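You operate a simulated robot arm through the tools that you are given. There is no shell and no other tool.

The job below is to be done with a simulated robot arm. You get a single attempt, and the scene is never put back.

Task
Put things in order on the top of the steel workbench. At the end: the yellow tape measure stands where the silver spacer block stood; the brown carton (marked "FUSES") from the top of the steel workbench is on the black drip tray; the silver spacer block from the top of the steel workbench stands where the brown carton stood; the clear sample bottle from the top of the steel workbench stands where the yellow tape measure stood; whatever was shut is shut again. Leave all else as you found it, and nothing knocked over.

Only the result counts: the job must be done as asked and must still hold three seconds after the hand-in. Knocking over, shifting, dropping, spilling or breaking anything else fails it.

Robot
A 6-joint arm with a two-finger parallel gripper, fixed in place. Base frame: the origin is at the foot of the arm, x ahead of it, y to its left, z up; the work surface is at about z = 0. Lengths are in m, angles in rad, forces in N, time in s.
With the tool pointing down near the work surface it reaches from about 0.16 to 0.42 m from the base axis. Its first joint turns from -1.152 to 1.152 rad. Payload 1.57 kg.
Tool frame: the origin (TCP) lies between the finger pads and is the grasp point; the fingertips stand 0.03 m ahead of it; z points along the fingers, y is the line along which they close. Largest opening 0.08 m; finger width 0.017, thickness 0.012; the body of the gripper, 0.04 by 0.082 m, starts 0.08 m behind the TCP.
Orientation is that of the tool frame in the base frame, as a unit quaternion [x, y, z, w]. With the fingers straight down and closing along the base's y, the tool's x points along the base's -x, its y along +y and its z along -z.

Tools
- The arm moves only by the tool play_rows. Its arguments are lists of equal length, an entry for each row: "linear": the shift along the base's x, y, z in units of 250 mm (1.0 is 250 mm), a list of three; "rotation": the turn, a rotation vector about the base's x, y, z in units of 120 degrees (1.0 is 120 degrees), a list of three; "claw": the opening in per cent of the stroke, from 0 (shut) to 100 (fully open). In form: {"linear": [[dx, dy, dz], ...], "rotation": [[wx, wy, wz], ...], "claw": [claw, ...]}. A call has 1 to 20 rows; each row is the pose to reach, as a shift and turn from the pose commanded when the call began. A call with a number of a shift or a turn outside -1 to 1 is refused whole. Each row takes 0.2 s and may step no farther than 0.05 m and 0.15 rad from the row before; otherwise, or with a gripper value out of range, the whole call is refused. Where a pose cannot be reached the arm comes as near as it can. A force on the tool above 40 N (or 10 N above the force at the start of the call, whichever is more), or a blocked arm, ends the call early, and 0.2 s more pass. Each finger travels about 0.153 m/s and halts on what it meets, pressing with about 40 N; the grip force reading is that of the motor and also rises with nothing between the fingers. The clock runs only during rows and for 0.2 s after the last one: add rows that repeat a pose to give the fingers time. It gives the time, the measured TCP pose, the force on the tool (base axes), the opening and the grip force at its end, in the units of the frame above (readings bear some noise), with the torque about the TCP (base axes, N m) and any sound that the robot's microphone picked up.
- Cameras (640 x 400 px; columns grow to the right, rows downward): "scene" is fixed at [0.0462, -0.331, 0.4094]; the picture's right is [0.85, -0.52, 0.00], its down [-0.36, -0.59, -0.72] and it looks along [0.37, 0.62, -0.69] (base axes); focal length 242 px, centre (320, 200). "wrist" rides on the gripper at [0.072, -0.007, -0.122] in the tool frame; the picture's right is [0.09, 1.00, 0.00], its down [-0.84, 0.08, -0.54] and it looks along [-0.54, 0.05, 0.84] (tool axes); focal length 238 px, centre (320, 200). There is no depth. A picture from a camera that has moved, and an enlarged one, comes with that camera's place and axes in the base frame and with its lens.
- snapshot(camera): a new picture of that camera. It takes no simulated time.
- close_up(camera, box): a new picture of the part [left, top, right, bottom] of that camera's present view, enlarged. It takes no simulated time.
- close_job(): hands the job in; it is judged then, once.

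Nothing tells you positions but the pictures and the camera data. Unless the task says otherwise, let go and move clear before handing in.

The tools are called as a command line: name --argument value ..., lists and objects as JSON in quotes. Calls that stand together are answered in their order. play_rows: Moves the arm, as the interface text tells. Its arguments: {"type":"object","properties":{"linear":{"type":"array","items":{"type":"array","items":{"type":"number"}}},"rotation":{"type":"array","items":{"type":"array","items":{"type":"number"}}},"claw":{"type":"array","items":{"type":"number"}}},"required":["linear","rotation","claw"]} The other tools are called the same way: snapshot (camera) takes a picture; close_up (camera, box) takes an enlarged picture of a part of a camera's view; close_job () hands the job in.

At the start:

```text
time: 0.0
tcp_pos: [0.2805, -0.0089, 0.21]
ee_rot: [0.0, 1.0, 0.0, 0.001]
contact_force: [0.2, 0.0, -0.5]
moment: [0.01, 0.0, 0.0]
finger_gap: 0.0801
finger_force: 0.0
```

scene: 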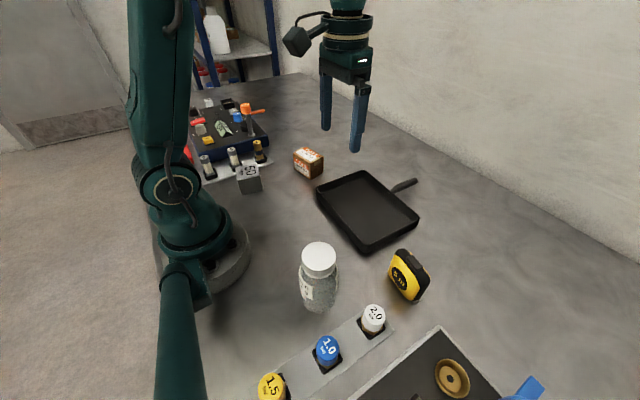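
wrist: 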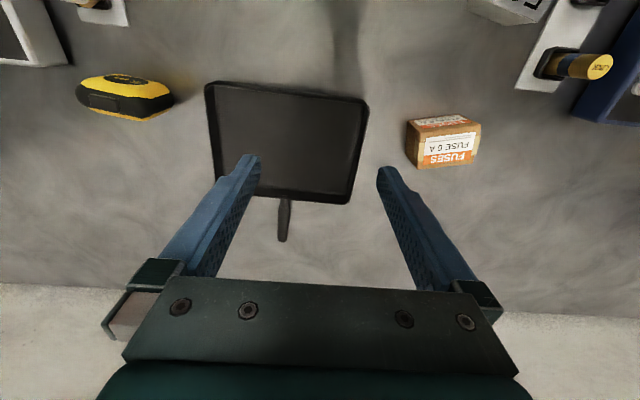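

I see a bench with a bottle, tape measure, carton, spacer block and a black tray with a handle. I'll look closer at each before moving.

close_up --camera "scene" --box '[180, 80, 340, 200]'

close_up --camera "scene" --box '[280, 150, 460, 310]'

close_up --camera "scene" --box '[240, 280, 560, 400]'

close_up --camera "wrist" --box '[0, 0, 640, 200]'

```text
3.33 times, centred on (260, 140) of scene
camera zoom: at [0.0462, -0.331, 0.4094], right [0.85, -0.52, 0.0], down [-0.36, -0.59, -0.72], along [0.37, 0.62, -0.69], focal length 807 px, centre (520, 400)
```

zoom: 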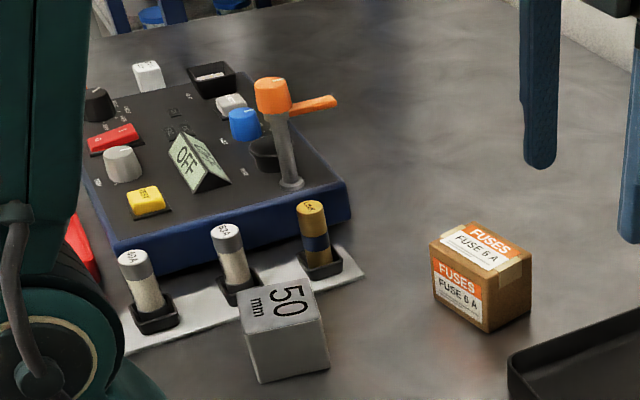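

```text
2.50 times, centred on (370, 230) of scene
camera zoom: at [0.0462, -0.331, 0.4094], right [0.85, -0.52, 0.0], down [-0.36, -0.59, -0.72], along [0.37, 0.62, -0.69], focal length 605 px, centre (195, 125)
```

zoom: 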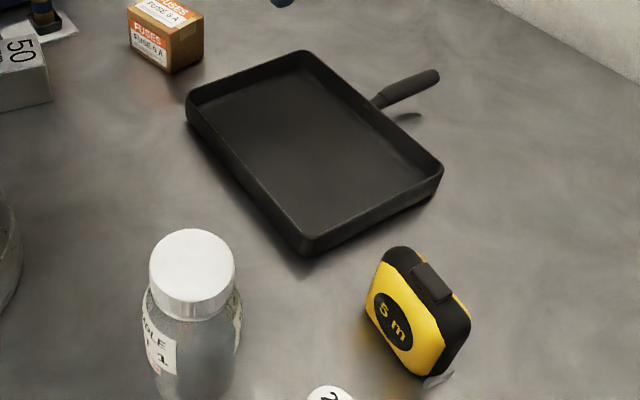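

```text
2.00 times, centred on (400, 340) of scene
camera zoom: at [0.0462, -0.331, 0.4094], right [0.85, -0.52, 0.0], down [-0.36, -0.59, -0.72], along [0.37, 0.62, -0.69], focal length 484 px, centre (160, -80)
```

zoom: 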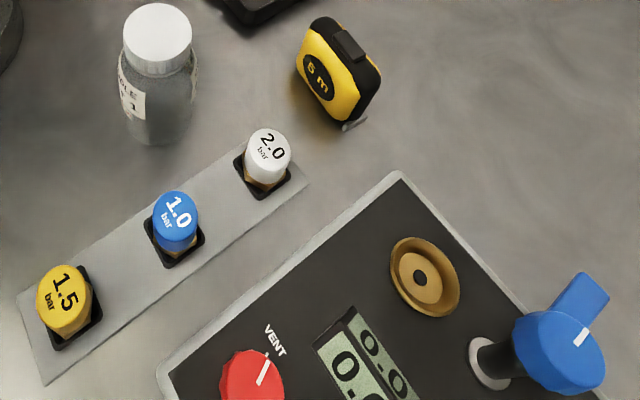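

```text
1.00 times, centred on (320, 100) of wrist (not enlarged: the box is as wide or as high as the picture)
camera zoom: at [0.2069, -0.0163, 0.3326], right [-0.09, 1.0, 0.0], down [0.84, 0.08, 0.54], along [0.54, 0.05, -0.84], focal length 238 px, centre (320, 300)
```

zoom: 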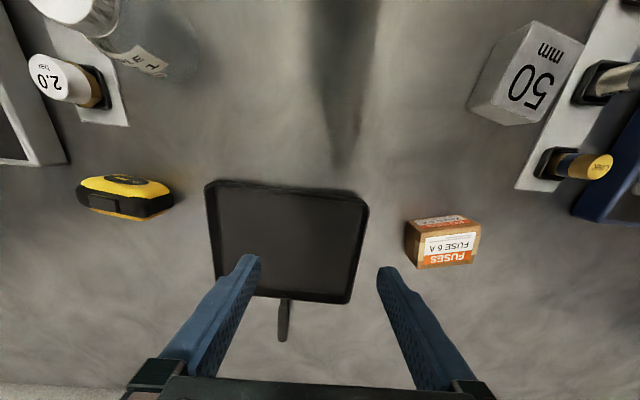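

The order can be carton → tray, spacer → carton's spot, tape → spacer's spot, bottle → tape's spot, with no staging needed. I'll enlarge each item to measure it.

close_up --camera "scene" --box '[225, 150, 273, 198]'

close_up --camera "scene" --box '[285, 140, 333, 188]'

close_up --camera "scene" --box '[376, 238, 440, 312]'

close_up --camera "scene" --box '[280, 230, 360, 320]'

close_up --camera "wrist" --box '[440, 0, 560, 60]'

close_up --camera "wrist" --box '[60, 60, 190, 140]'

close_up --camera "wrist" --box '[390, 100, 500, 180]'

```text
8.33 times, centred on (249, 174) of scene
camera zoom: at [0.0462, -0.331, 0.4094], right [0.85, -0.52, 0.0], down [-0.36, -0.59, -0.72], along [0.37, 0.62, -0.69], focal length 2017 px, centre (912, 417)
```

zoom: 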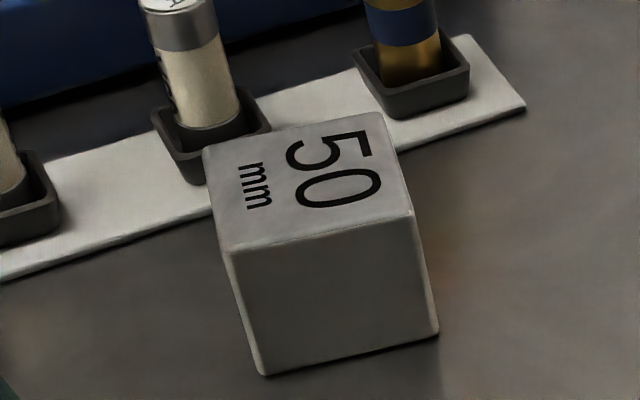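

```text
8.33 times, centred on (309, 164) of scene
camera zoom: at [0.0462, -0.331, 0.4094], right [0.85, -0.52, 0.0], down [-0.36, -0.59, -0.72], along [0.37, 0.62, -0.69], focal length 2017 px, centre (412, 500)
```

zoom: 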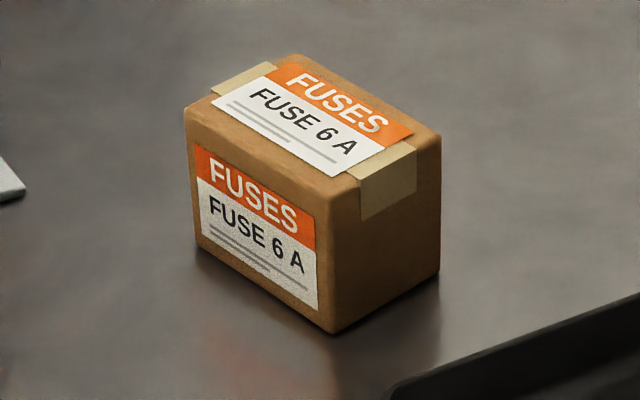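

```text
5.41 times, centred on (408, 275) of scene
camera zoom: at [0.0462, -0.331, 0.4094], right [0.85, -0.52, 0.0], down [-0.36, -0.59, -0.72], along [0.37, 0.62, -0.69], focal length 1308 px, centre (-156, -205)
```

zoom: 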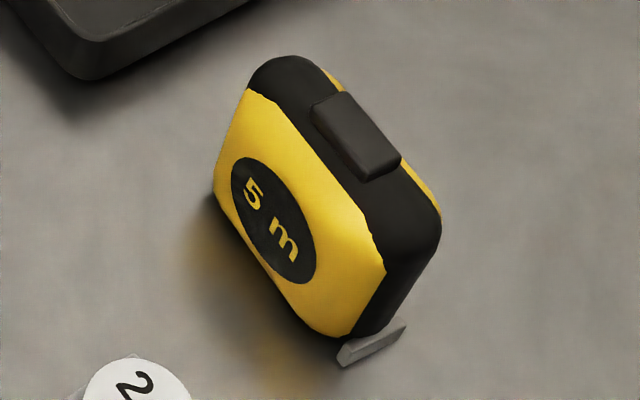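

```text
4.44 times, centred on (320, 275) of scene
camera zoom: at [0.0462, -0.331, 0.4094], right [0.85, -0.52, 0.0], down [-0.36, -0.59, -0.72], along [0.37, 0.62, -0.69], focal length 1076 px, centre (320, -133)
```

zoom: 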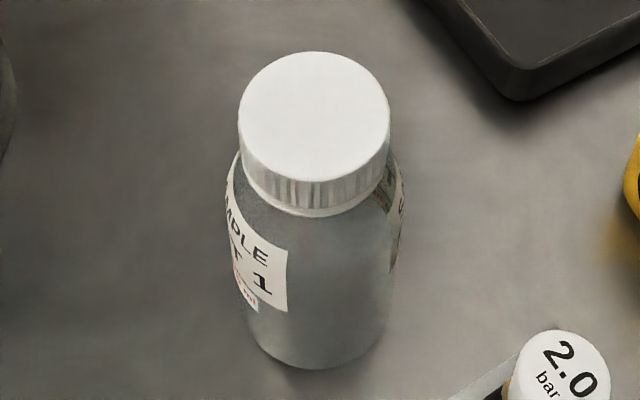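

```text
5.33 times, centred on (500, 30) of wrist
camera zoom: at [0.2069, -0.0163, 0.3326], right [-0.09, 1.0, 0.0], down [0.84, 0.08, 0.54], along [0.54, 0.05, -0.84], focal length 1271 px, centre (-640, 1107)
```

zoom: 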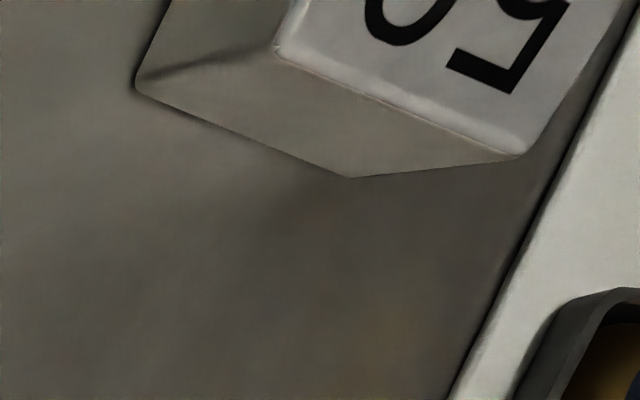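

```text
4.92 times, centred on (125, 100) of wrist
camera zoom: at [0.2069, -0.0163, 0.3326], right [-0.09, 1.0, 0.0], down [0.84, 0.08, 0.54], along [0.54, 0.05, -0.84], focal length 1173 px, centre (1280, 692)
```

zoom: 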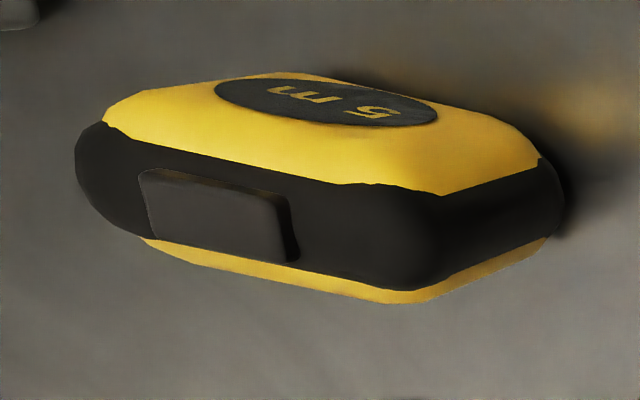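

```text
5.00 times, centred on (445, 140) of wrist
camera zoom: at [0.2069, -0.0163, 0.3326], right [-0.09, 1.0, 0.0], down [0.84, 0.08, 0.54], along [0.54, 0.05, -0.84], focal length 1192 px, centre (-305, 500)
```

zoom: 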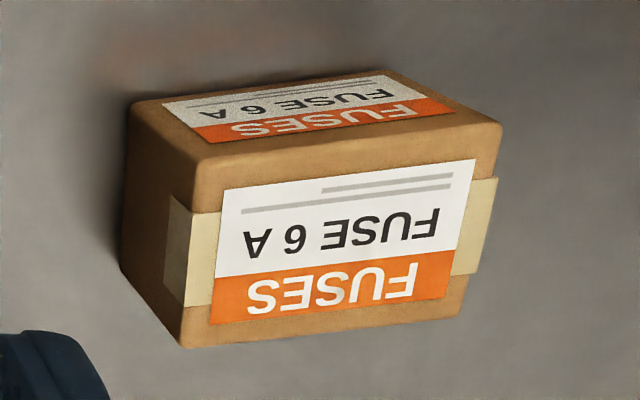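

Measured estimates: carton centre (0.299, 0.150), about 47×69×52 mm, yaw 12°. Spacer (0.141, 0.166), a 50 mm cube. Tray centre (0.338, -0.045), tape about (0.29, -0.23), bottle about (0.14, -0.171). I'll move above the carton with the gripper turned to close across its short side.

play_rows --linear '[[0.005, 0.045, 0], [0.01, 0.09, 0], [0.016, 0.136, 0], [0.021, 0.182, 0], [0.026, 0.227, 0], [0.032, 0.273, 0], [0.037, 0.318, 0], [0.042, 0.363, 0], [0.048, 0.409, 0], [0.053, 0.454, 0], [0.058, 0.5, 0], [0.063, 0.545, 0], [0.069, 0.59, 0], [0.074, 0.636, 0], [0.074, 0.636, 0]]' --rotation '[[0, 0, 0.06], [0, 0, 0.12], [0, 0, 0.18], [0, 0, 0.24], [0, 0, 0.3], [0, 0, 0.36], [0, 0, 0.42], [0, 0, 0.48], [0, 0, 0.54], [0, 0, 0.6], [0, 0, 0.66], [0, 0, 0.72], [0, 0, 0.785], [0, 0, 0.85], [0, 0, 0.85]]' --claw '[100, 100, 100, 100, 100, 100, 100, 100, 100, 100, 100, 100, 100, 100, 100]'

```text
time: 3.2
tcp_pos: [0.2992, 0.1499, 0.2105]
ee_rot: [0.778, -0.628, -0.001, 0.0]
contact_force: [-0.2, -0.5, -0.6]
moment: [0.02, 0.01, 0.0]
finger_gap: 0.0799
finger_force: 0.0
```

The pose was reached exactly. I'll check the view above the carton.

snapshot --camera "wrist"

snapshot --camera "scene"

```text
taken
camera wrist: at [0.3192, 0.0798, 0.3319], right [-0.95, -0.3, 0.0], down [-0.25, 0.8, 0.54], along [-0.16, 0.52, -0.84], focal length 238 px, centre (320, 200)
```

wrist: 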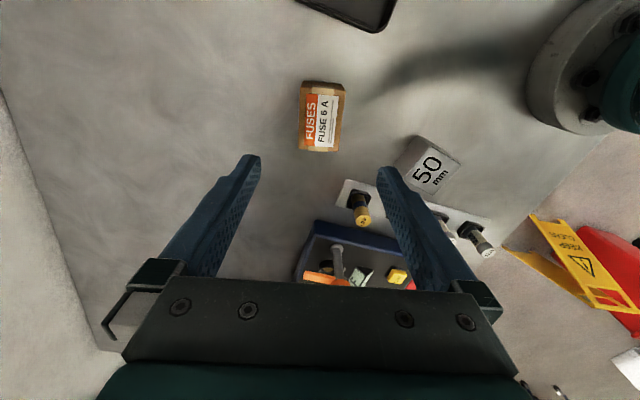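

```text
taken
```

scene: 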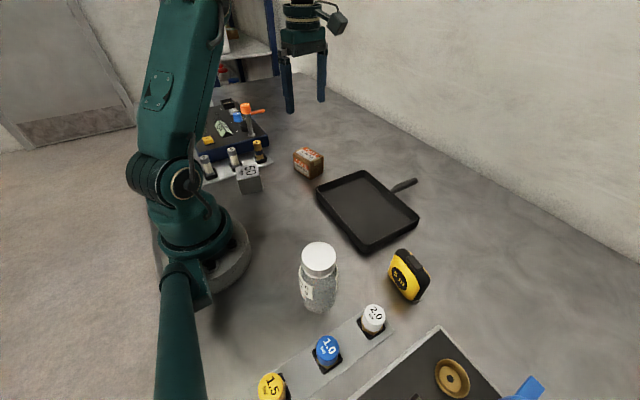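

The carton is centred and aligned between the fingers. I'll descend and grip.

play_rows --linear '[[0, 0, -0.15], [0, 0, -0.3], [0, 0, -0.43], [0, 0, -0.55], [0, 0, -0.64], [0, 0, -0.69], [0, 0, -0.698], [0, 0, -0.698], [0, 0, -0.698], [0, 0, -0.698], [0, 0, -0.698]]' --rotation '[[0, 0, 0], [0, 0, 0], [0, 0, 0], [0, 0, 0], [0, 0, 0], [0, 0, 0], [0, 0, 0], [0, 0, 0], [0, 0, 0], [0, 0, 0], [0, 0, 0]]' --claw '[100, 100, 100, 100, 100, 100, 100, 75, 50, 45, 45]'

```text
time: 5.6
tcp_pos: [0.2982, 0.1498, 0.0362]
ee_rot: [0.777, -0.629, 0.0, 0.0]
contact_force: [-0.9, 1.3, -0.7]
moment: [-0.01, 0.03, 0.0]
finger_gap: 0.0494
finger_force: 39.7
```

The carton is held. I'll lift it and carry it over the tray.

play_rows --linear '[[0, 0, 0.12], [0, 0, 0.26], [0, 0, 0.4], [0.02, -0.1, 0.4], [0.045, -0.21, 0.4], [0.07, -0.33, 0.4], [0.095, -0.46, 0.4], [0.12, -0.59, 0.4], [0.14, -0.7, 0.4], [0.159, -0.779, 0.4], [0.159, -0.779, 0.4]]' --rotation '[[0, 0, 0], [0, 0, 0], [0, 0, 0], [0, 0, -0.015], [0, 0, -0.03], [0, 0, -0.045], [0, 0, -0.06], [0, 0, -0.08], [0, 0, -0.09], [0, 0, -0.1], [0, 0, -0.1]]' --claw '[45, 45, 45, 45, 45, 45, 45, 45, 45, 45, 45]'

snapshot --camera "scene"

snapshot --camera "wrist"

close_up --camera "scene" --box '[300, 120, 440, 270]'

```text
time: 8.0
tcp_pos: [0.3405, -0.045, 0.1374]
ee_rot: [-0.707, 0.707, 0.0, 0.001]
contact_force: [0.5, 0.1, -0.6]
moment: [0.03, 0.0, 0.03]
finger_gap: 0.0493
finger_force: 39.3
```

```text
taken
```

scene: 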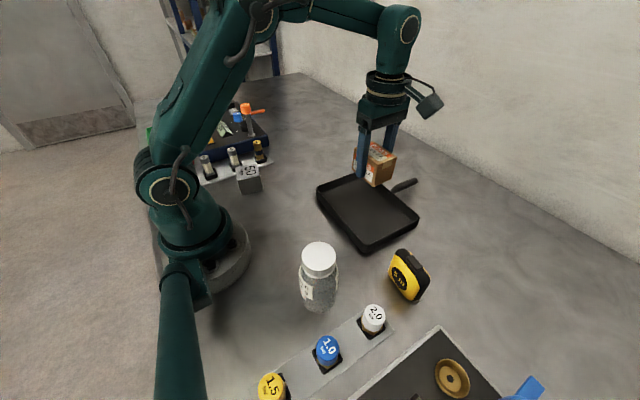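

```text
taken
camera wrist: at [0.3456, -0.1183, 0.2594], right [-1.0, -0.09, 0.0], down [-0.08, 0.84, 0.54], along [-0.05, 0.54, -0.84], focal length 238 px, centre (320, 200)
```

wrist: 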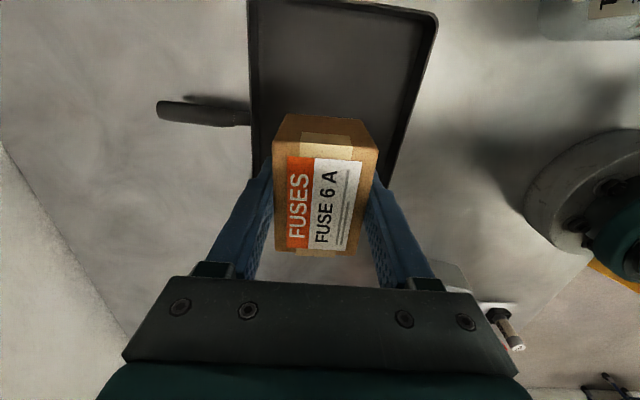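

```text
2.67 times, centred on (370, 195) of scene
camera zoom: at [0.0462, -0.331, 0.4094], right [0.85, -0.52, 0.0], down [-0.36, -0.59, -0.72], along [0.37, 0.62, -0.69], focal length 645 px, centre (187, 213)
```

zoom: 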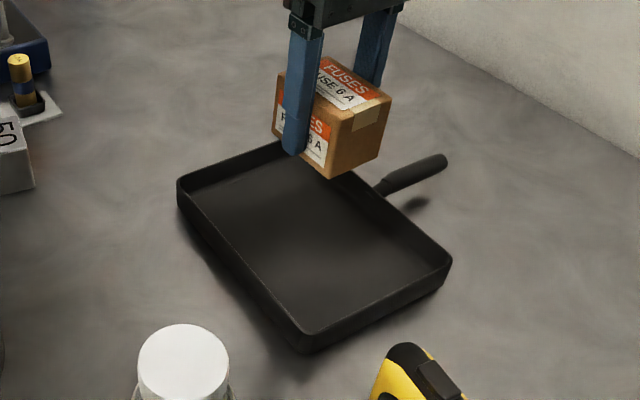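

The carton hangs over the tray, and the tray centre looks nearer x = 0.331. I'll shift a little and lower close to the tray floor.

play_rows --linear '[[-0.038, -0.008, 0], [-0.038, -0.008, -0.12], [-0.038, -0.008, -0.24], [-0.038, -0.008, -0.32], [-0.038, -0.008, -0.36], [-0.038, -0.008, -0.37], [-0.038, -0.008, -0.37]]' --rotation '[[0, 0, 0], [0, 0, 0], [0, 0, 0], [0, 0, 0], [0, 0, 0], [0, 0, 0], [0, 0, 0]]' --claw '[45, 45, 45, 45, 45, 45, 45]'

close_up --camera "scene" --box '[300, 140, 440, 270]'

```text
time: 9.6
tcp_pos: [0.3295, -0.0457, 0.0446]
ee_rot: [0.707, -0.707, 0.0, 0.0]
contact_force: [0.2, -0.5, -1.0]
moment: [0.02, 0.02, -0.01]
finger_gap: 0.0495
finger_force: 40.4
```

```text
3.08 times, centred on (370, 205) of scene
camera zoom: at [0.0462, -0.331, 0.4094], right [0.85, -0.52, 0.0], down [-0.36, -0.59, -0.72], along [0.37, 0.62, -0.69], focal length 745 px, centre (166, 185)
```

zoom: 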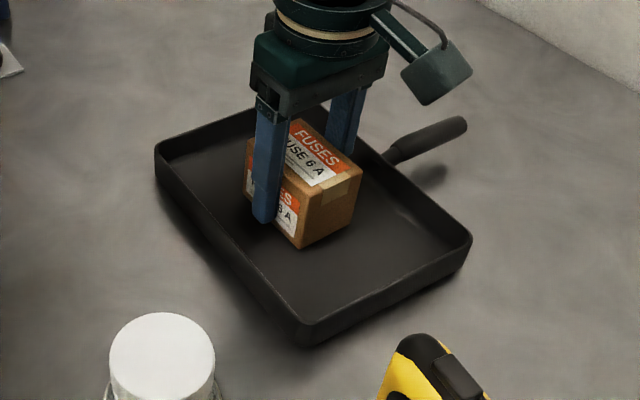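

No contact yet, so I'll lower in small steps and watch the force.

play_rows --linear '[[0, 0, -0.006], [0, 0, -0.012], [0, 0, -0.012]]' --rotation '[[0, 0, 0], [0, 0, 0], [0, 0, 0]]' --claw '[45, 45, 45]'

```text
time: 10.4
tcp_pos: [0.3296, -0.0478, 0.0406]
ee_rot: [-0.707, 0.708, 0.0, 0.0]
contact_force: [-0.7, -0.8, 1.3]
moment: [0.03, -0.02, 0.05]
finger_gap: 0.0494
finger_force: 39.8
```

play_rows --linear '[[0, 0, -0.004], [0, 0, -0.004]]' --rotation '[[0, 0, 0], [0, 0, 0]]' --claw '[45, 45]'

```text
time: 11.0
tcp_pos: [0.3283, -0.0468, 0.0403]
ee_rot: [0.708, -0.706, 0.002, -0.001]
contact_force: [-6.3, 2.1, 32.2]
moment: [0.18, 0.31, 0.08]
finger_gap: 0.0496
finger_force: 39.6
```

Contact was made at z ≈ 0.0403. I'll ease off 1 mm, open, and retreat upward.

play_rows --linear '[[0, 0, 0.003], [0, 0, 0.003], [0, 0, 0.003], [0, 0, 0.003], [0, 0, 0.003]]' --rotation '[[0, 0, 0], [0, 0, 0], [0, 0, 0], [0, 0, 0], [0, 0, 0]]' --claw '[45, 68, 80, 85, 85]'

close_up --camera "scene" --box '[300, 140, 440, 270]'

```text
time: 12.2
tcp_pos: [0.329, -0.0473, 0.0393]
ee_rot: [0.707, -0.707, 0.001, 0.0]
contact_force: [-0.6, -0.3, -0.2]
moment: [0.03, 0.0, -0.02]
finger_gap: 0.0678
finger_force: 0.1
```

```text
3.08 times, centred on (370, 205) of scene
camera zoom: at [0.0462, -0.331, 0.4094], right [0.85, -0.52, 0.0], down [-0.36, -0.59, -0.72], along [0.37, 0.62, -0.69], focal length 745 px, centre (166, 185)
```

zoom: 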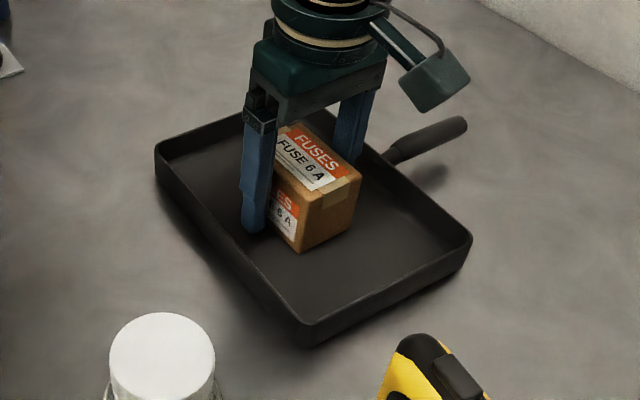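

The carton stands in the tray. I'll rise and move above the spacer block.

play_rows --linear '[[0, 0, 0.08], [0, 0, 0.2], [0, 0, 0.34], [0, 0, 0.48], [-0.06, 0.07, 0.48], [-0.14, 0.16, 0.48], [-0.23, 0.26, 0.48], [-0.32, 0.36, 0.48], [-0.41, 0.46, 0.48], [-0.5, 0.56, 0.48], [-0.59, 0.66, 0.48], [-0.67, 0.76, 0.48], [-0.73, 0.82, 0.48], [-0.754, 0.852, 0.48], [-0.754, 0.852, 0.48]]' --rotation '[[0, 0, 0], [0, 0, 0], [0, 0, 0], [0, 0, 0], [0, 0, -0.01], [0, 0, -0.02], [0, 0, -0.03], [0, 0, -0.04], [0, 0, -0.05], [0, 0, -0.06], [0, 0, -0.07], [0, 0, -0.08], [0, 0, -0.0875], [0, 0, -0.0875], [0, 0, -0.0875]]' --claw '[85, 85, 85, 85, 100, 100, 100, 100, 100, 100, 100, 100, 100, 100, 100]'

snapshot --camera "wrist"

snapshot --camera "scene"

```text
time: 15.4
tcp_pos: [0.1381, 0.1674, 0.1606]
ee_rot: [-0.639, 0.769, -0.001, 0.0]
contact_force: [0.4, -0.1, -0.6]
moment: [0.01, -0.01, 0.02]
finger_gap: 0.0803
finger_force: 0.0
```

```text
taken
camera wrist: at [0.1305, 0.0936, 0.2824], right [-1.0, 0.09, 0.0], down [0.08, 0.84, 0.54], along [0.05, 0.54, -0.84], focal length 238 px, centre (320, 200)
```

wrist: 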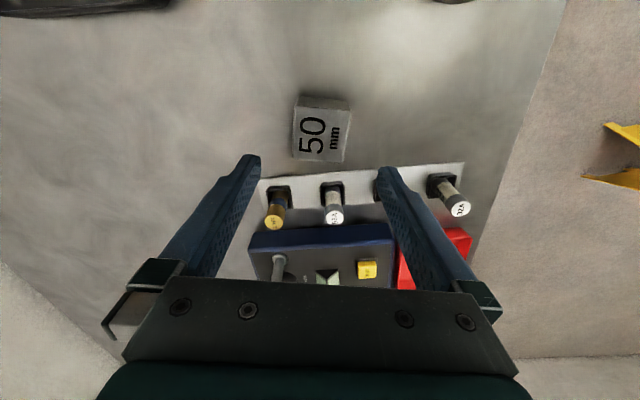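

```text
taken
```

scene: 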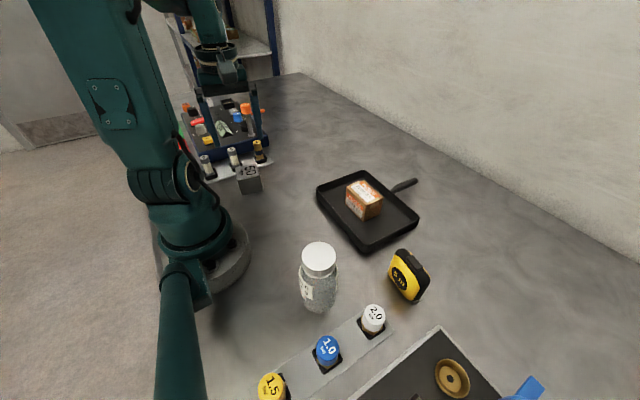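

close_up --camera "wrist" --box '[270, 80, 370, 180]'

```text
4.00 times, centred on (320, 130) of wrist
camera zoom: at [0.1305, 0.0936, 0.2824], right [-1.0, 0.09, 0.0], down [0.08, 0.84, 0.54], along [0.05, 0.54, -0.84], focal length 953 px, centre (320, 480)
```

zoom: 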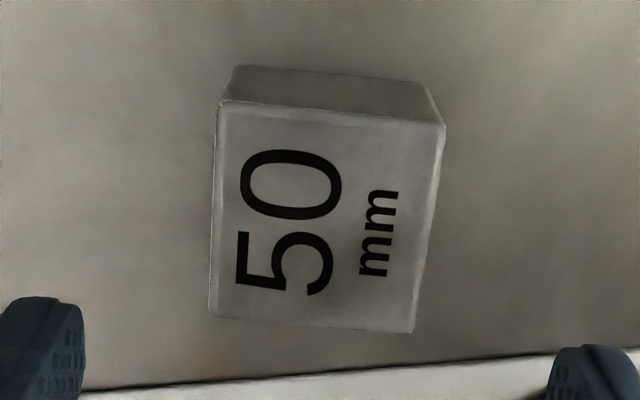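

The block sits centred and square under the gripper. I'll descend and grip it.

play_rows --linear '[[0, 0, -0.12], [0, 0, -0.24], [0, 0, -0.36], [0, 0, -0.44], [0, 0, -0.48], [0, 0, -0.495], [0, 0, -0.495], [0, 0, -0.495], [0, 0, -0.495], [0, 0, -0.495], [0, 0, -0.495]]' --rotation '[[0, 0, 0], [0, 0, 0], [0, 0, 0], [0, 0, 0], [0, 0, 0], [0, 0, 0], [0, 0, 0], [0, 0, 0], [0, 0, 0], [0, 0, 0], [0, 0, 0]]' --claw '[100, 100, 100, 100, 100, 100, 100, 75, 55, 45, 45]'

```text
time: 17.8
tcp_pos: [0.1404, 0.1668, 0.0355]
ee_rot: [-0.64, 0.768, 0.0, 0.0]
contact_force: [-0.1, -0.1, 0.2]
moment: [0.02, -0.02, 0.01]
finger_gap: 0.0547
finger_force: 39.6
```

The block is gripped. I'll lift it and carry it to the carton's old place at (0.299, 0.150).

play_rows --linear '[[0, 0, 0.03], [0, 0, 0.1], [0, 0, 0.2], [0, 0, 0.28], [0.04, -0.004, 0.28], [0.12, -0.012, 0.28], [0.21, -0.022, 0.28], [0.3, -0.031, 0.28], [0.39, -0.04, 0.28], [0.48, -0.05, 0.28], [0.56, -0.058, 0.28], [0.61, -0.063, 0.28], [0.633, -0.065, 0.28], [0.633, -0.065, 0.28]]' --rotation '[[0, 0, 0], [0, 0, 0], [0, 0, 0], [0, 0, 0], [0, 0, 0], [0, 0, 0], [0, 0, 0], [0, 0, 0], [0, 0, 0], [0, 0, 0], [0, 0, 0], [0, 0, 0], [0, 0, 0], [0, 0, 0]]' --claw '[45, 45, 45, 45, 45, 45, 45, 45, 45, 45, 45, 45, 45, 45]'

snapshot --camera "scene"

```text
time: 20.8
tcp_pos: [0.297, 0.1499, 0.1055]
ee_rot: [-0.639, 0.769, 0.0, 0.001]
contact_force: [0.5, -0.6, -4.4]
moment: [-0.01, 0.0, 0.06]
finger_gap: 0.0548
finger_force: 40.4
```

```text
taken
```

scene: 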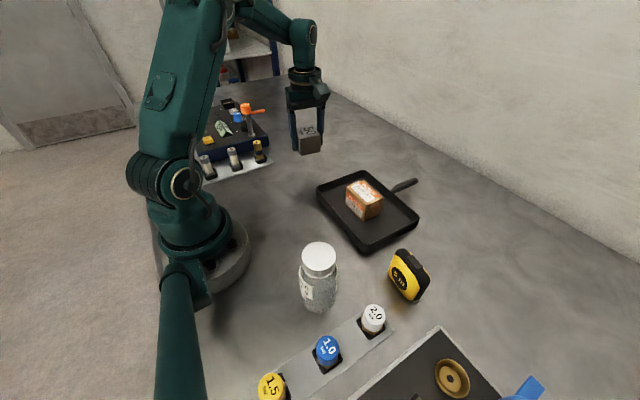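

The block hangs over the target. I'll lower it to just above the bench.

play_rows --linear '[[0, 0, -0.08], [0, 0, -0.16], [0, 0, -0.23], [0, 0, -0.265], [0, 0, -0.276], [0, 0, -0.276]]' --rotation '[[0, 0, 0], [0, 0, 0], [0, 0, 0], [0, 0, 0], [0, 0, 0], [0, 0, 0]]' --claw '[45, 45, 45, 45, 45, 45]'

```text
time: 22.2
tcp_pos: [0.2985, 0.1502, 0.0371]
ee_rot: [-0.64, 0.769, 0.0, 0.0]
contact_force: [0.0, 0.0, -3.9]
moment: [0.0, 0.01, 0.03]
finger_gap: 0.0545
finger_force: 40.3
```

play_rows --linear '[[0, 0, -0.004], [0, 0, -0.004]]' --rotation '[[0, 0, 0], [0, 0, 0]]' --claw '[45, 45]'

```text
time: 22.8
tcp_pos: [0.2991, 0.1499, 0.0383]
ee_rot: [-0.64, 0.769, 0.0, -0.001]
contact_force: [-0.3, 0.2, -3.8]
moment: [0.0, 0.01, 0.04]
finger_gap: 0.0546
finger_force: 39.7
```

The full weight still hangs on the gripper, so I'll go down half a millimetre at a time.

play_rows --linear '[[0, 0, -0.002], [0, 0, -0.002]]' --rotation '[[0, 0, 0], [0, 0, 0]]' --claw '[45, 45]'

```text
time: 23.4
tcp_pos: [0.3008, 0.1513, 0.0364]
ee_rot: [-0.64, 0.768, 0.0, 0.0]
contact_force: [-4.0, -4.3, 10.8]
moment: [0.16, 0.28, 0.12]
finger_gap: 0.0547
finger_force: 39.9
```

Contact. I'll ease off, open, and check.

play_rows --linear '[[0, 0, 0.001], [0, 0, 0.001], [0, 0, 0.001], [0, 0, 0.001], [0, 0, 0.001]]' --rotation '[[0, 0, 0], [0, 0, 0], [0, 0, 0], [0, 0, 0], [0, 0, 0]]' --claw '[55, 75, 95, 100, 100]'

snapshot --camera "scene"

```text
time: 24.6
tcp_pos: [0.2975, 0.1514, 0.0364]
ee_rot: [-0.639, 0.77, 0.0, 0.0]
contact_force: [0.2, -0.3, -0.3]
moment: [0.03, -0.05, -0.02]
finger_gap: 0.0802
finger_force: 0.1
```

```text
taken
```

scene: 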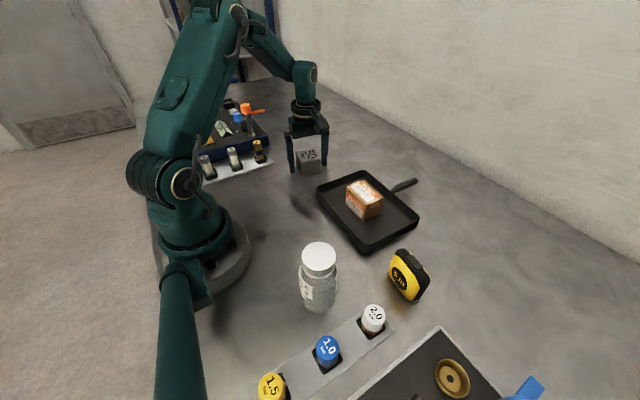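

The block is standing at the carton's spot. I'll rise and head toward the tape measure, using two calls because of the distance.

play_rows --linear '[[0, 0, 0.08], [0, 0, 0.2], [0, 0, 0.35], [0, 0, 0.5], [0, 0, 0.64], [0, -0.1, 0.656], [-0.005, -0.22, 0.656], [-0.01, -0.36, 0.656], [-0.015, -0.5, 0.656], [-0.02, -0.64, 0.656], [-0.025, -0.78, 0.656], [-0.03, -0.9, 0.656], [-0.03, -0.98, 0.656]]' --rotation '[[0, 0, 0], [0, 0, 0], [0, 0, 0], [0, 0, 0], [0, 0, 0], [0, 0, 0.01], [0, 0, 0.02], [0, 0, 0.03], [0, 0, 0.04], [0, 0, 0.05], [0, 0, 0.06], [0, 0, 0.07], [0, 0, 0.0875]]' --claw '[100, 100, 100, 100, 100, 100, 100, 100, 100, 100, 100, 100, 100]'

snapshot --camera "wrist"

snapshot --camera "scene"

```text
time: 27.4
tcp_pos: [0.2902, -0.0956, 0.2004]
ee_rot: [0.708, -0.707, 0.0, 0.001]
contact_force: [0.5, -0.1, 0.6]
moment: [-0.03, 0.01, -0.03]
finger_gap: 0.0799
finger_force: 0.1
```

```text
taken
camera wrist: at [0.2964, -0.168, 0.3226], right [-1.0, -0.09, 0.0], down [-0.08, 0.84, 0.54], along [-0.05, 0.54, -0.84], focal length 238 px, centre (320, 200)
```

wrist: 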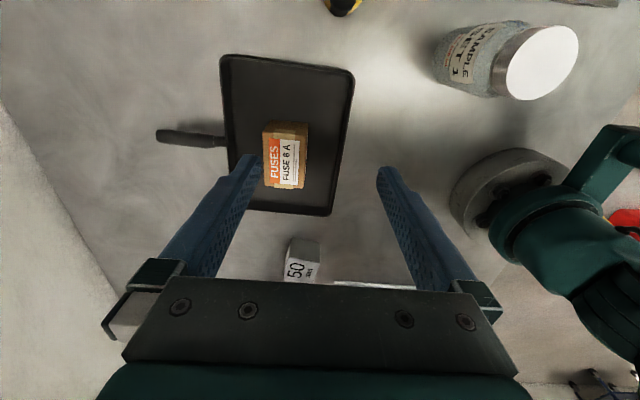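

```text
taken
```

scene: 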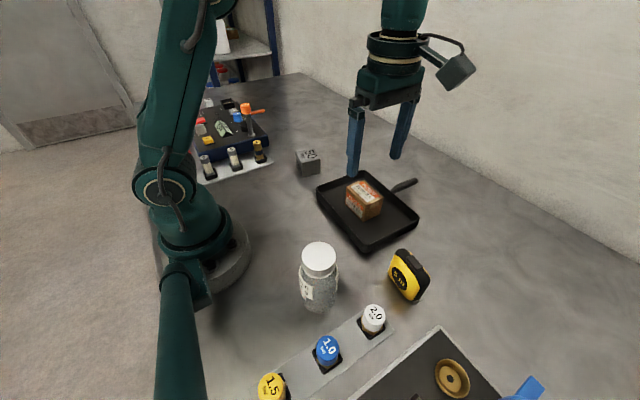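

Next I'll move to above the tape measure and look down.

play_rows --linear '[[-0.003, -0.08, 0], [-0.006, -0.18, 0], [-0.01, -0.3, 0], [-0.014, -0.42, 0], [-0.018, -0.5, 0], [-0.018, -0.54, 0], [-0.018, -0.54, 0]]' --rotation '[[0, 0, 0], [0, 0, 0], [0, 0, 0], [0, 0, 0], [0, 0, 0], [0, 0, 0], [0, 0, 0]]' --claw '[100, 100, 100, 100, 100, 100, 100]'

snapshot --camera "wrist"

snapshot --camera "scene"

close_up --camera "wrist" --box '[260, 60, 400, 180]'

```text
time: 29.0
tcp_pos: [0.2864, -0.2291, 0.1995]
ee_rot: [0.707, -0.707, 0.0, 0.0]
contact_force: [-0.7, -0.3, 0.4]
moment: [0.03, 0.02, 0.0]
finger_gap: 0.0801
finger_force: 0.0
```

```text
taken
camera wrist: at [0.2922, -0.303, 0.3203], right [-1.0, -0.09, 0.0], down [-0.08, 0.84, 0.54], along [-0.05, 0.54, -0.84], focal length 238 px, centre (320, 200)
```

wrist: 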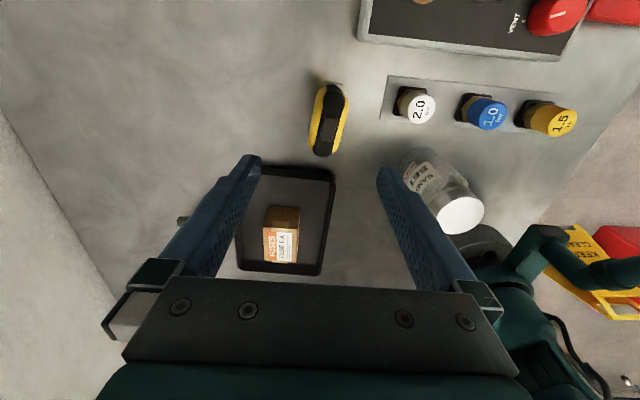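

```text
taken
```

scene: 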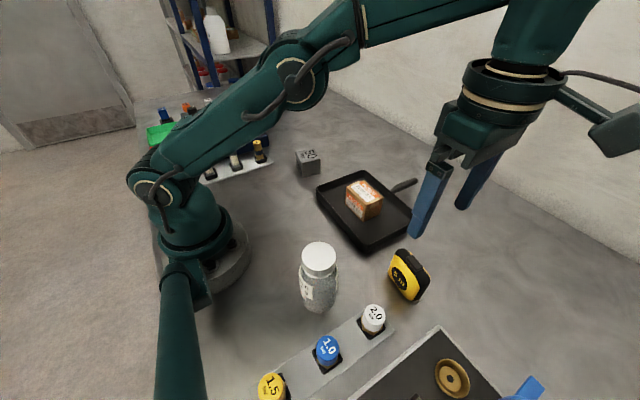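

```text
3.33 times, centred on (330, 120) of wrist
camera zoom: at [0.2922, -0.303, 0.3203], right [-1.0, -0.09, 0.0], down [-0.08, 0.84, 0.54], along [-0.05, 0.54, -0.84], focal length 794 px, centre (287, 467)
```

zoom: 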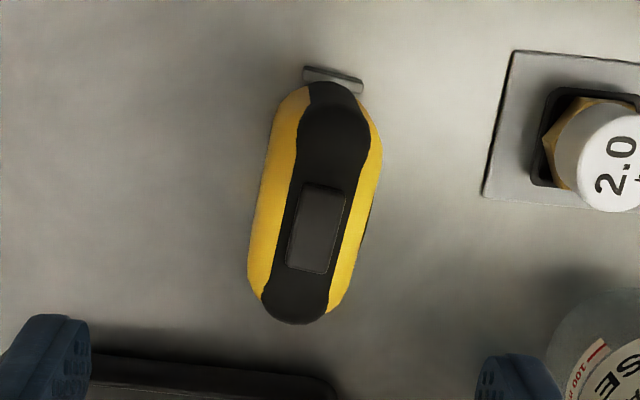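

The tape lies about 9 mm to the -x side of the gripper axis and is turned about 5°. I'll correct, come down to z = 0.13, and look again.

play_rows --linear '[[-0.016, -0.004, -0.06], [-0.034, -0.008, -0.14], [-0.034, -0.008, -0.22], [-0.034, -0.008, -0.28], [-0.034, -0.008, -0.28]]' --rotation '[[0, 0, -0.02], [0, 0, -0.042], [0, 0, -0.042], [0, 0, -0.042], [0, 0, -0.042]]' --claw '[100, 100, 100, 100, 100]'

snapshot --camera "wrist"

close_up --camera "wrist" --box '[240, 40, 400, 160]'

snapshot --camera "scene"

```text
time: 30.2
tcp_pos: [0.2766, -0.2305, 0.1296]
ee_rot: [-0.676, 0.737, 0.0, 0.0]
contact_force: [-0.1, 0.0, -0.1]
moment: [0.05, 0.0, 0.0]
finger_gap: 0.0801
finger_force: 0.1
```

```text
taken
camera wrist: at [0.2764, -0.3043, 0.2513], right [-1.0, 0.0, 0.0], down [0.0, 0.84, 0.54], along [0.0, 0.54, -0.84], focal length 238 px, centre (320, 200)
```

wrist: 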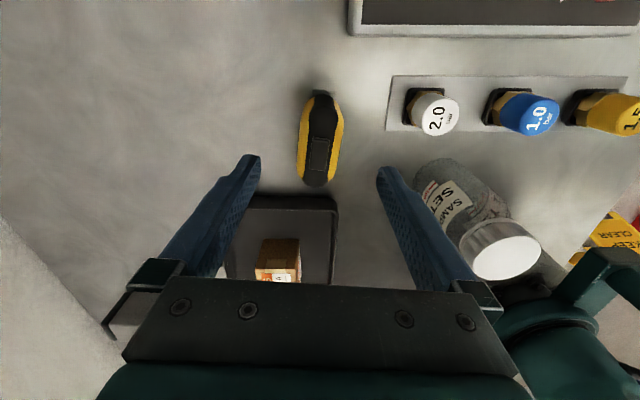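

```text
3.33 times, centred on (320, 100) of wrist
camera zoom: at [0.2764, -0.3043, 0.2513], right [-1.0, 0.0, 0.0], down [0.0, 0.84, 0.54], along [0.0, 0.54, -0.84], focal length 794 px, centre (320, 533)
```

zoom: 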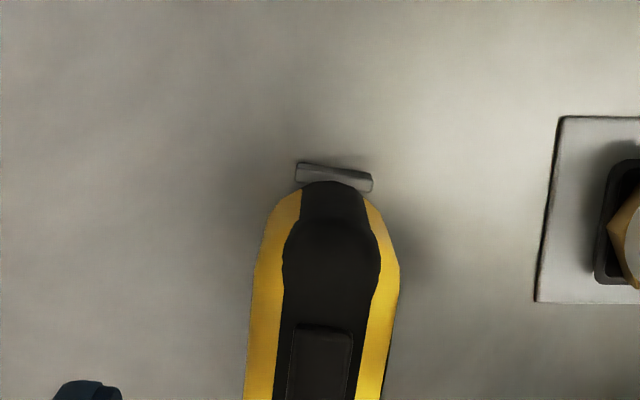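

```text
taken
```

scene: 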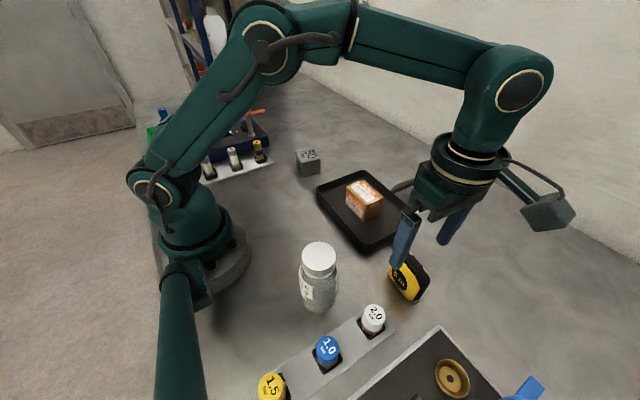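

close_up --camera "wrist" --box '[270, 85, 370, 195]'

close_up --camera "scene" --box '[370, 220, 450, 310]'

```text
3.64 times, centred on (320, 140) of wrist
camera zoom: at [0.2764, -0.3043, 0.2513], right [-1.0, 0.0, 0.0], down [0.0, 0.84, 0.54], along [0.0, 0.54, -0.84], focal length 867 px, centre (320, 418)
```

zoom: 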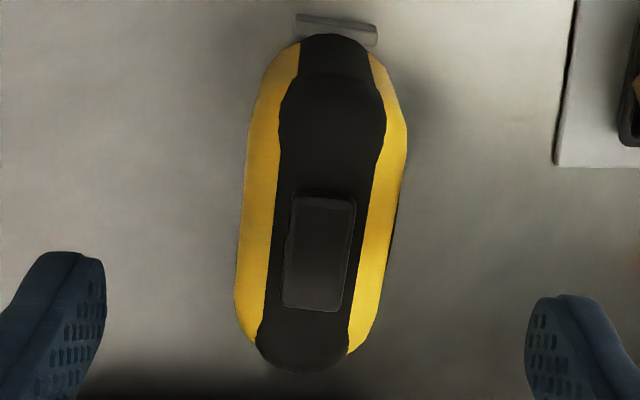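

```text
4.44 times, centred on (410, 265) of scene
camera zoom: at [0.0462, -0.331, 0.4094], right [0.85, -0.52, 0.0], down [-0.36, -0.59, -0.72], along [0.37, 0.62, -0.69], focal length 1076 px, centre (-80, -89)
```

zoom: 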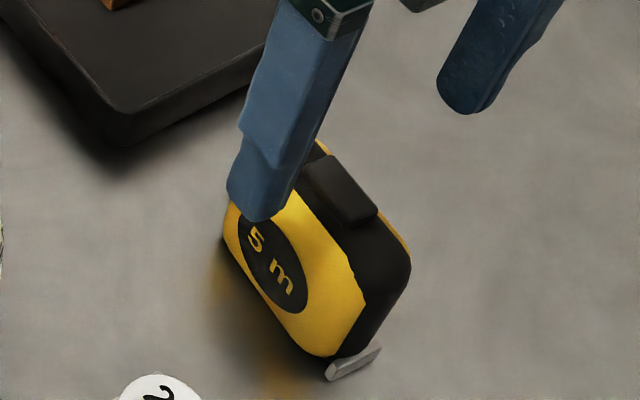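

The tape is centred under the gripper, at about (0.277, -0.232), 36 mm thick. I'll turn 2° more, descend and grip.

play_rows --linear '[[0, 0, -0.06], [0, 0, -0.16], [0, 0, -0.26], [0, 0, -0.33], [0, 0, -0.36], [0, 0, -0.367], [0, 0, -0.367], [0, 0, -0.367], [0, 0, -0.367], [0, 0, -0.367], [0, 0, -0.367]]' --rotation '[[0, 0, -0.0167], [0, 0, -0.0167], [0, 0, -0.0167], [0, 0, -0.0167], [0, 0, -0.0167], [0, 0, -0.0167], [0, 0, -0.0167], [0, 0, -0.0167], [0, 0, -0.0167], [0, 0, -0.0167], [0, 0, -0.0167]]' --claw '[100, 100, 100, 100, 100, 100, 80, 60, 45, 35, 35]'

close_up --camera "scene" --box '[350, 200, 470, 320]'

```text
time: 32.6
tcp_pos: [0.2782, -0.2343, 0.0382]
ee_rot: [-0.662, 0.75, 0.0, 0.0]
contact_force: [-0.1, -0.8, -0.7]
moment: [-0.01, -0.03, -0.02]
finger_gap: 0.0357
finger_force: 39.7
```

```text
3.33 times, centred on (410, 260) of scene
camera zoom: at [0.0462, -0.331, 0.4094], right [0.85, -0.52, 0.0], down [-0.36, -0.59, -0.72], along [0.37, 0.62, -0.69], focal length 807 px, centre (20, 0)
```

zoom: 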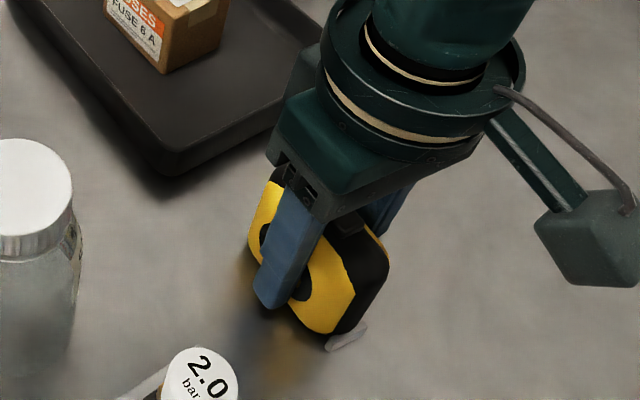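

The tape is held with a 35.7 mm gap. I'll lift it and carry it toward the spacer's old place, going around outside the bottle.

play_rows --linear '[[0, 0, 0.04], [0, 0, 0.14], [0, 0, 0.28], [0, 0, 0.42], [0, 0.02, 0.5], [0, 0.1, 0.5], [0, 0.22, 0.5], [0, 0.35, 0.5], [0, 0.48, 0.5], [0, 0.61, 0.5], [0, 0.74, 0.5], [0, 0.84, 0.5], [0, 0.9, 0.5]]' --rotation '[[0, 0, 0], [0, 0, 0], [0, 0, 0], [0, 0, 0], [0, 0, 0], [0, 0, 0], [0, 0, 0], [0, 0, 0], [0, 0, 0], [0, 0, 0], [0, 0, 0], [0, 0, 0], [0, 0, 0]]' --claw '[35, 35, 35, 35, 35, 35, 35, 35, 35, 35, 35, 35, 35]'

snapshot --camera "scene"

```text
time: 35.4
tcp_pos: [0.2768, -0.0087, 0.164]
ee_rot: [-0.663, 0.749, 0.0, 0.0]
contact_force: [-0.4, 0.1, -3.4]
moment: [-0.04, -0.01, 0.0]
finger_gap: 0.0356
finger_force: 39.9
```

```text
taken
```

scene: 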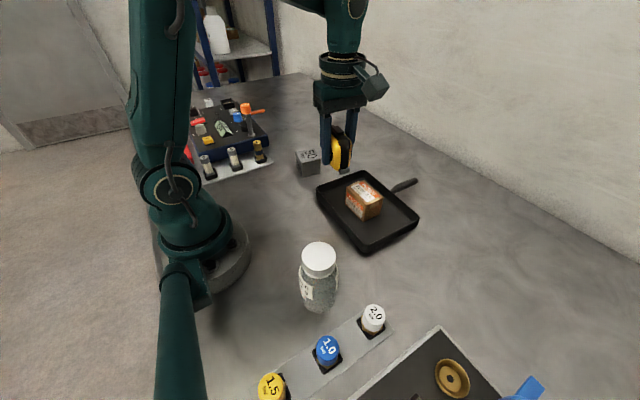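

play_rows --linear '[[-0.05, 0.06, 0], [-0.13, 0.16, 0], [-0.21, 0.27, 0], [-0.29, 0.37, 0], [-0.37, 0.47, 0], [-0.45, 0.57, 0], [-0.51, 0.64, 0], [-0.551, 0.693, 0], [-0.551, 0.693, 0], [-0.551, 0.693, -0.1], [-0.551, 0.693, -0.2], [-0.551, 0.693, -0.3], [-0.551, 0.693, -0.4], [-0.551, 0.693, -0.45], [-0.551, 0.693, -0.48], [-0.551, 0.693, -0.48]]' --rotation '[[0, 0, 0], [0, 0, 0], [0, 0, 0], [0, 0, 0], [0, 0, 0], [0, 0, 0], [0, 0, 0], [0, 0, 0], [0, 0, 0], [0, 0, 0], [0, 0, 0], [0, 0, 0], [0, 0, 0], [0, 0, 0], [0, 0, 0], [0, 0, 0]]' --claw '[35, 35, 35, 35, 35, 35, 35, 35, 35, 35, 35, 35, 35, 35, 35, 35]'

snapshot --camera "scene"

close_up --camera "scene" --box '[190, 110, 310, 210]'

```text
time: 38.8
tcp_pos: [0.1416, 0.1685, 0.0431]
ee_rot: [-0.663, 0.749, 0.001, 0.0]
contact_force: [-1.2, -0.6, -1.9]
moment: [-0.04, -0.01, -0.04]
finger_gap: 0.0357
finger_force: 40.2
```

```text
taken
```

scene: 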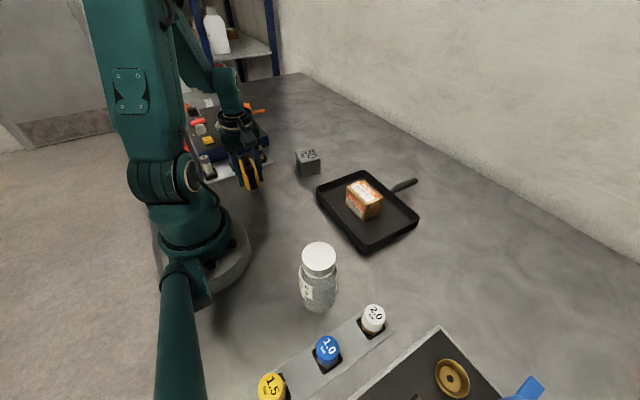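

```text
4.00 times, centred on (250, 160) of scene
camera zoom: at [0.0462, -0.331, 0.4094], right [0.85, -0.52, 0.0], down [-0.36, -0.59, -0.72], along [0.37, 0.61, -0.69], focal length 968 px, centre (600, 360)
```

zoom: 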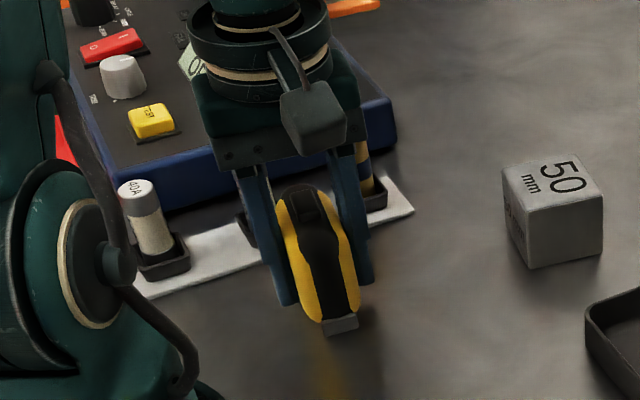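

The tape is over the spacer's old place. I'll lower the last few millimetres gently.

play_rows --linear '[[0, 0, -0.008], [0, 0, -0.016], [0, 0, -0.016]]' --rotation '[[0, 0, 0], [0, 0, 0], [0, 0, 0]]' --claw '[35, 35, 35]'

play_rows --linear '[[0, 0, -0.002], [0, 0, -0.002]]' --rotation '[[0, 0, 0], [0, 0, 0]]' --claw '[35, 35]'

```text
time: 39.6
tcp_pos: [0.1393, 0.1674, 0.0397]
ee_rot: [-0.663, 0.749, 0.001, 0.0]
contact_force: [-0.2, -0.4, -1.3]
moment: [-0.02, 0.0, 0.01]
finger_gap: 0.0356
finger_force: 40.0
```

```text
time: 40.2
tcp_pos: [0.1395, 0.1673, 0.0389]
ee_rot: [-0.662, 0.749, 0.0, 0.0]
contact_force: [-0.7, -0.7, -2.0]
moment: [0.01, 0.02, 0.0]
finger_gap: 0.0356
finger_force: 39.9
```

play_rows --linear '[[0, 0, -0.003], [0, 0, -0.003]]' --rotation '[[0, 0, 0], [0, 0, 0]]' --claw '[35, 35]'

```text
time: 40.8
tcp_pos: [0.141, 0.167, 0.0386]
ee_rot: [-0.663, 0.749, 0.0, 0.0]
contact_force: [-2.0, 0.8, 3.9]
moment: [0.05, 0.08, 0.02]
finger_gap: 0.0356
finger_force: 39.7
```

Light contact with the bench. I'll open evenly and check that the tape stands.

play_rows --linear '[[0, 0, 0], [0, 0, 0], [0, 0, 0], [0, 0, 0], [0, 0, 0], [0, 0, 0]]' --rotation '[[0, 0, 0], [0, 0, 0], [0, 0, 0], [0, 0, 0], [0, 0, 0], [0, 0, 0]]' --claw '[45, 52, 65, 80, 100, 100]'

close_up --camera "scene" --box '[190, 110, 310, 210]'

snapshot --camera "wrist"

```text
time: 42.2
tcp_pos: [0.1411, 0.1681, 0.0379]
ee_rot: [-0.663, 0.749, 0.0, 0.0]
contact_force: [-0.1, 0.3, 0.4]
moment: [0.0, 0.04, -0.03]
finger_gap: 0.0799
finger_force: 0.1
```

```text
4.00 times, centred on (250, 160) of scene
camera zoom: at [0.0462, -0.331, 0.4094], right [0.85, -0.52, 0.0], down [-0.36, -0.59, -0.72], along [0.37, 0.62, -0.69], focal length 968 px, centre (600, 360)
```

zoom: 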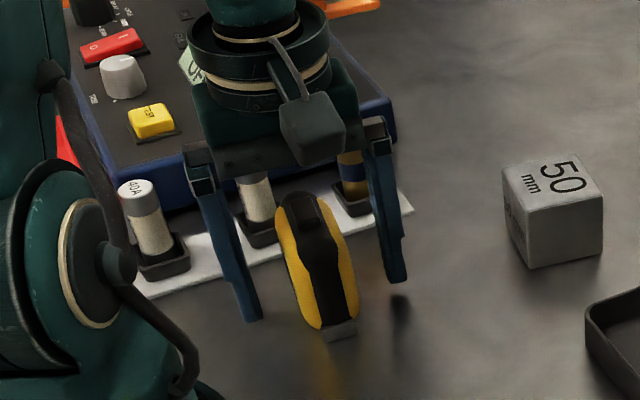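

```text
taken
camera wrist: at [0.137, 0.0936, 0.1601], right [-1.0, 0.03, 0.0], down [0.03, 0.84, 0.54], along [0.02, 0.54, -0.84], focal length 238 px, centre (320, 200)
```

wrist: 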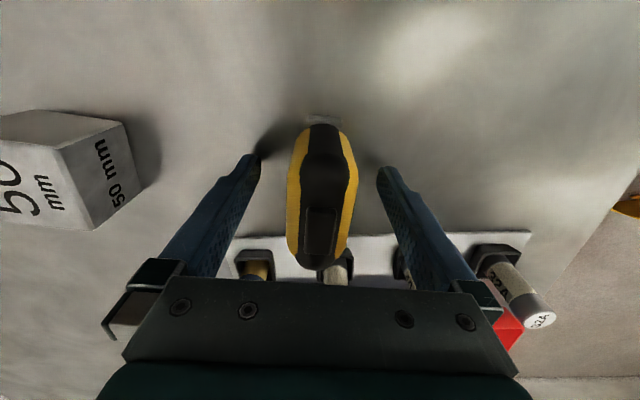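

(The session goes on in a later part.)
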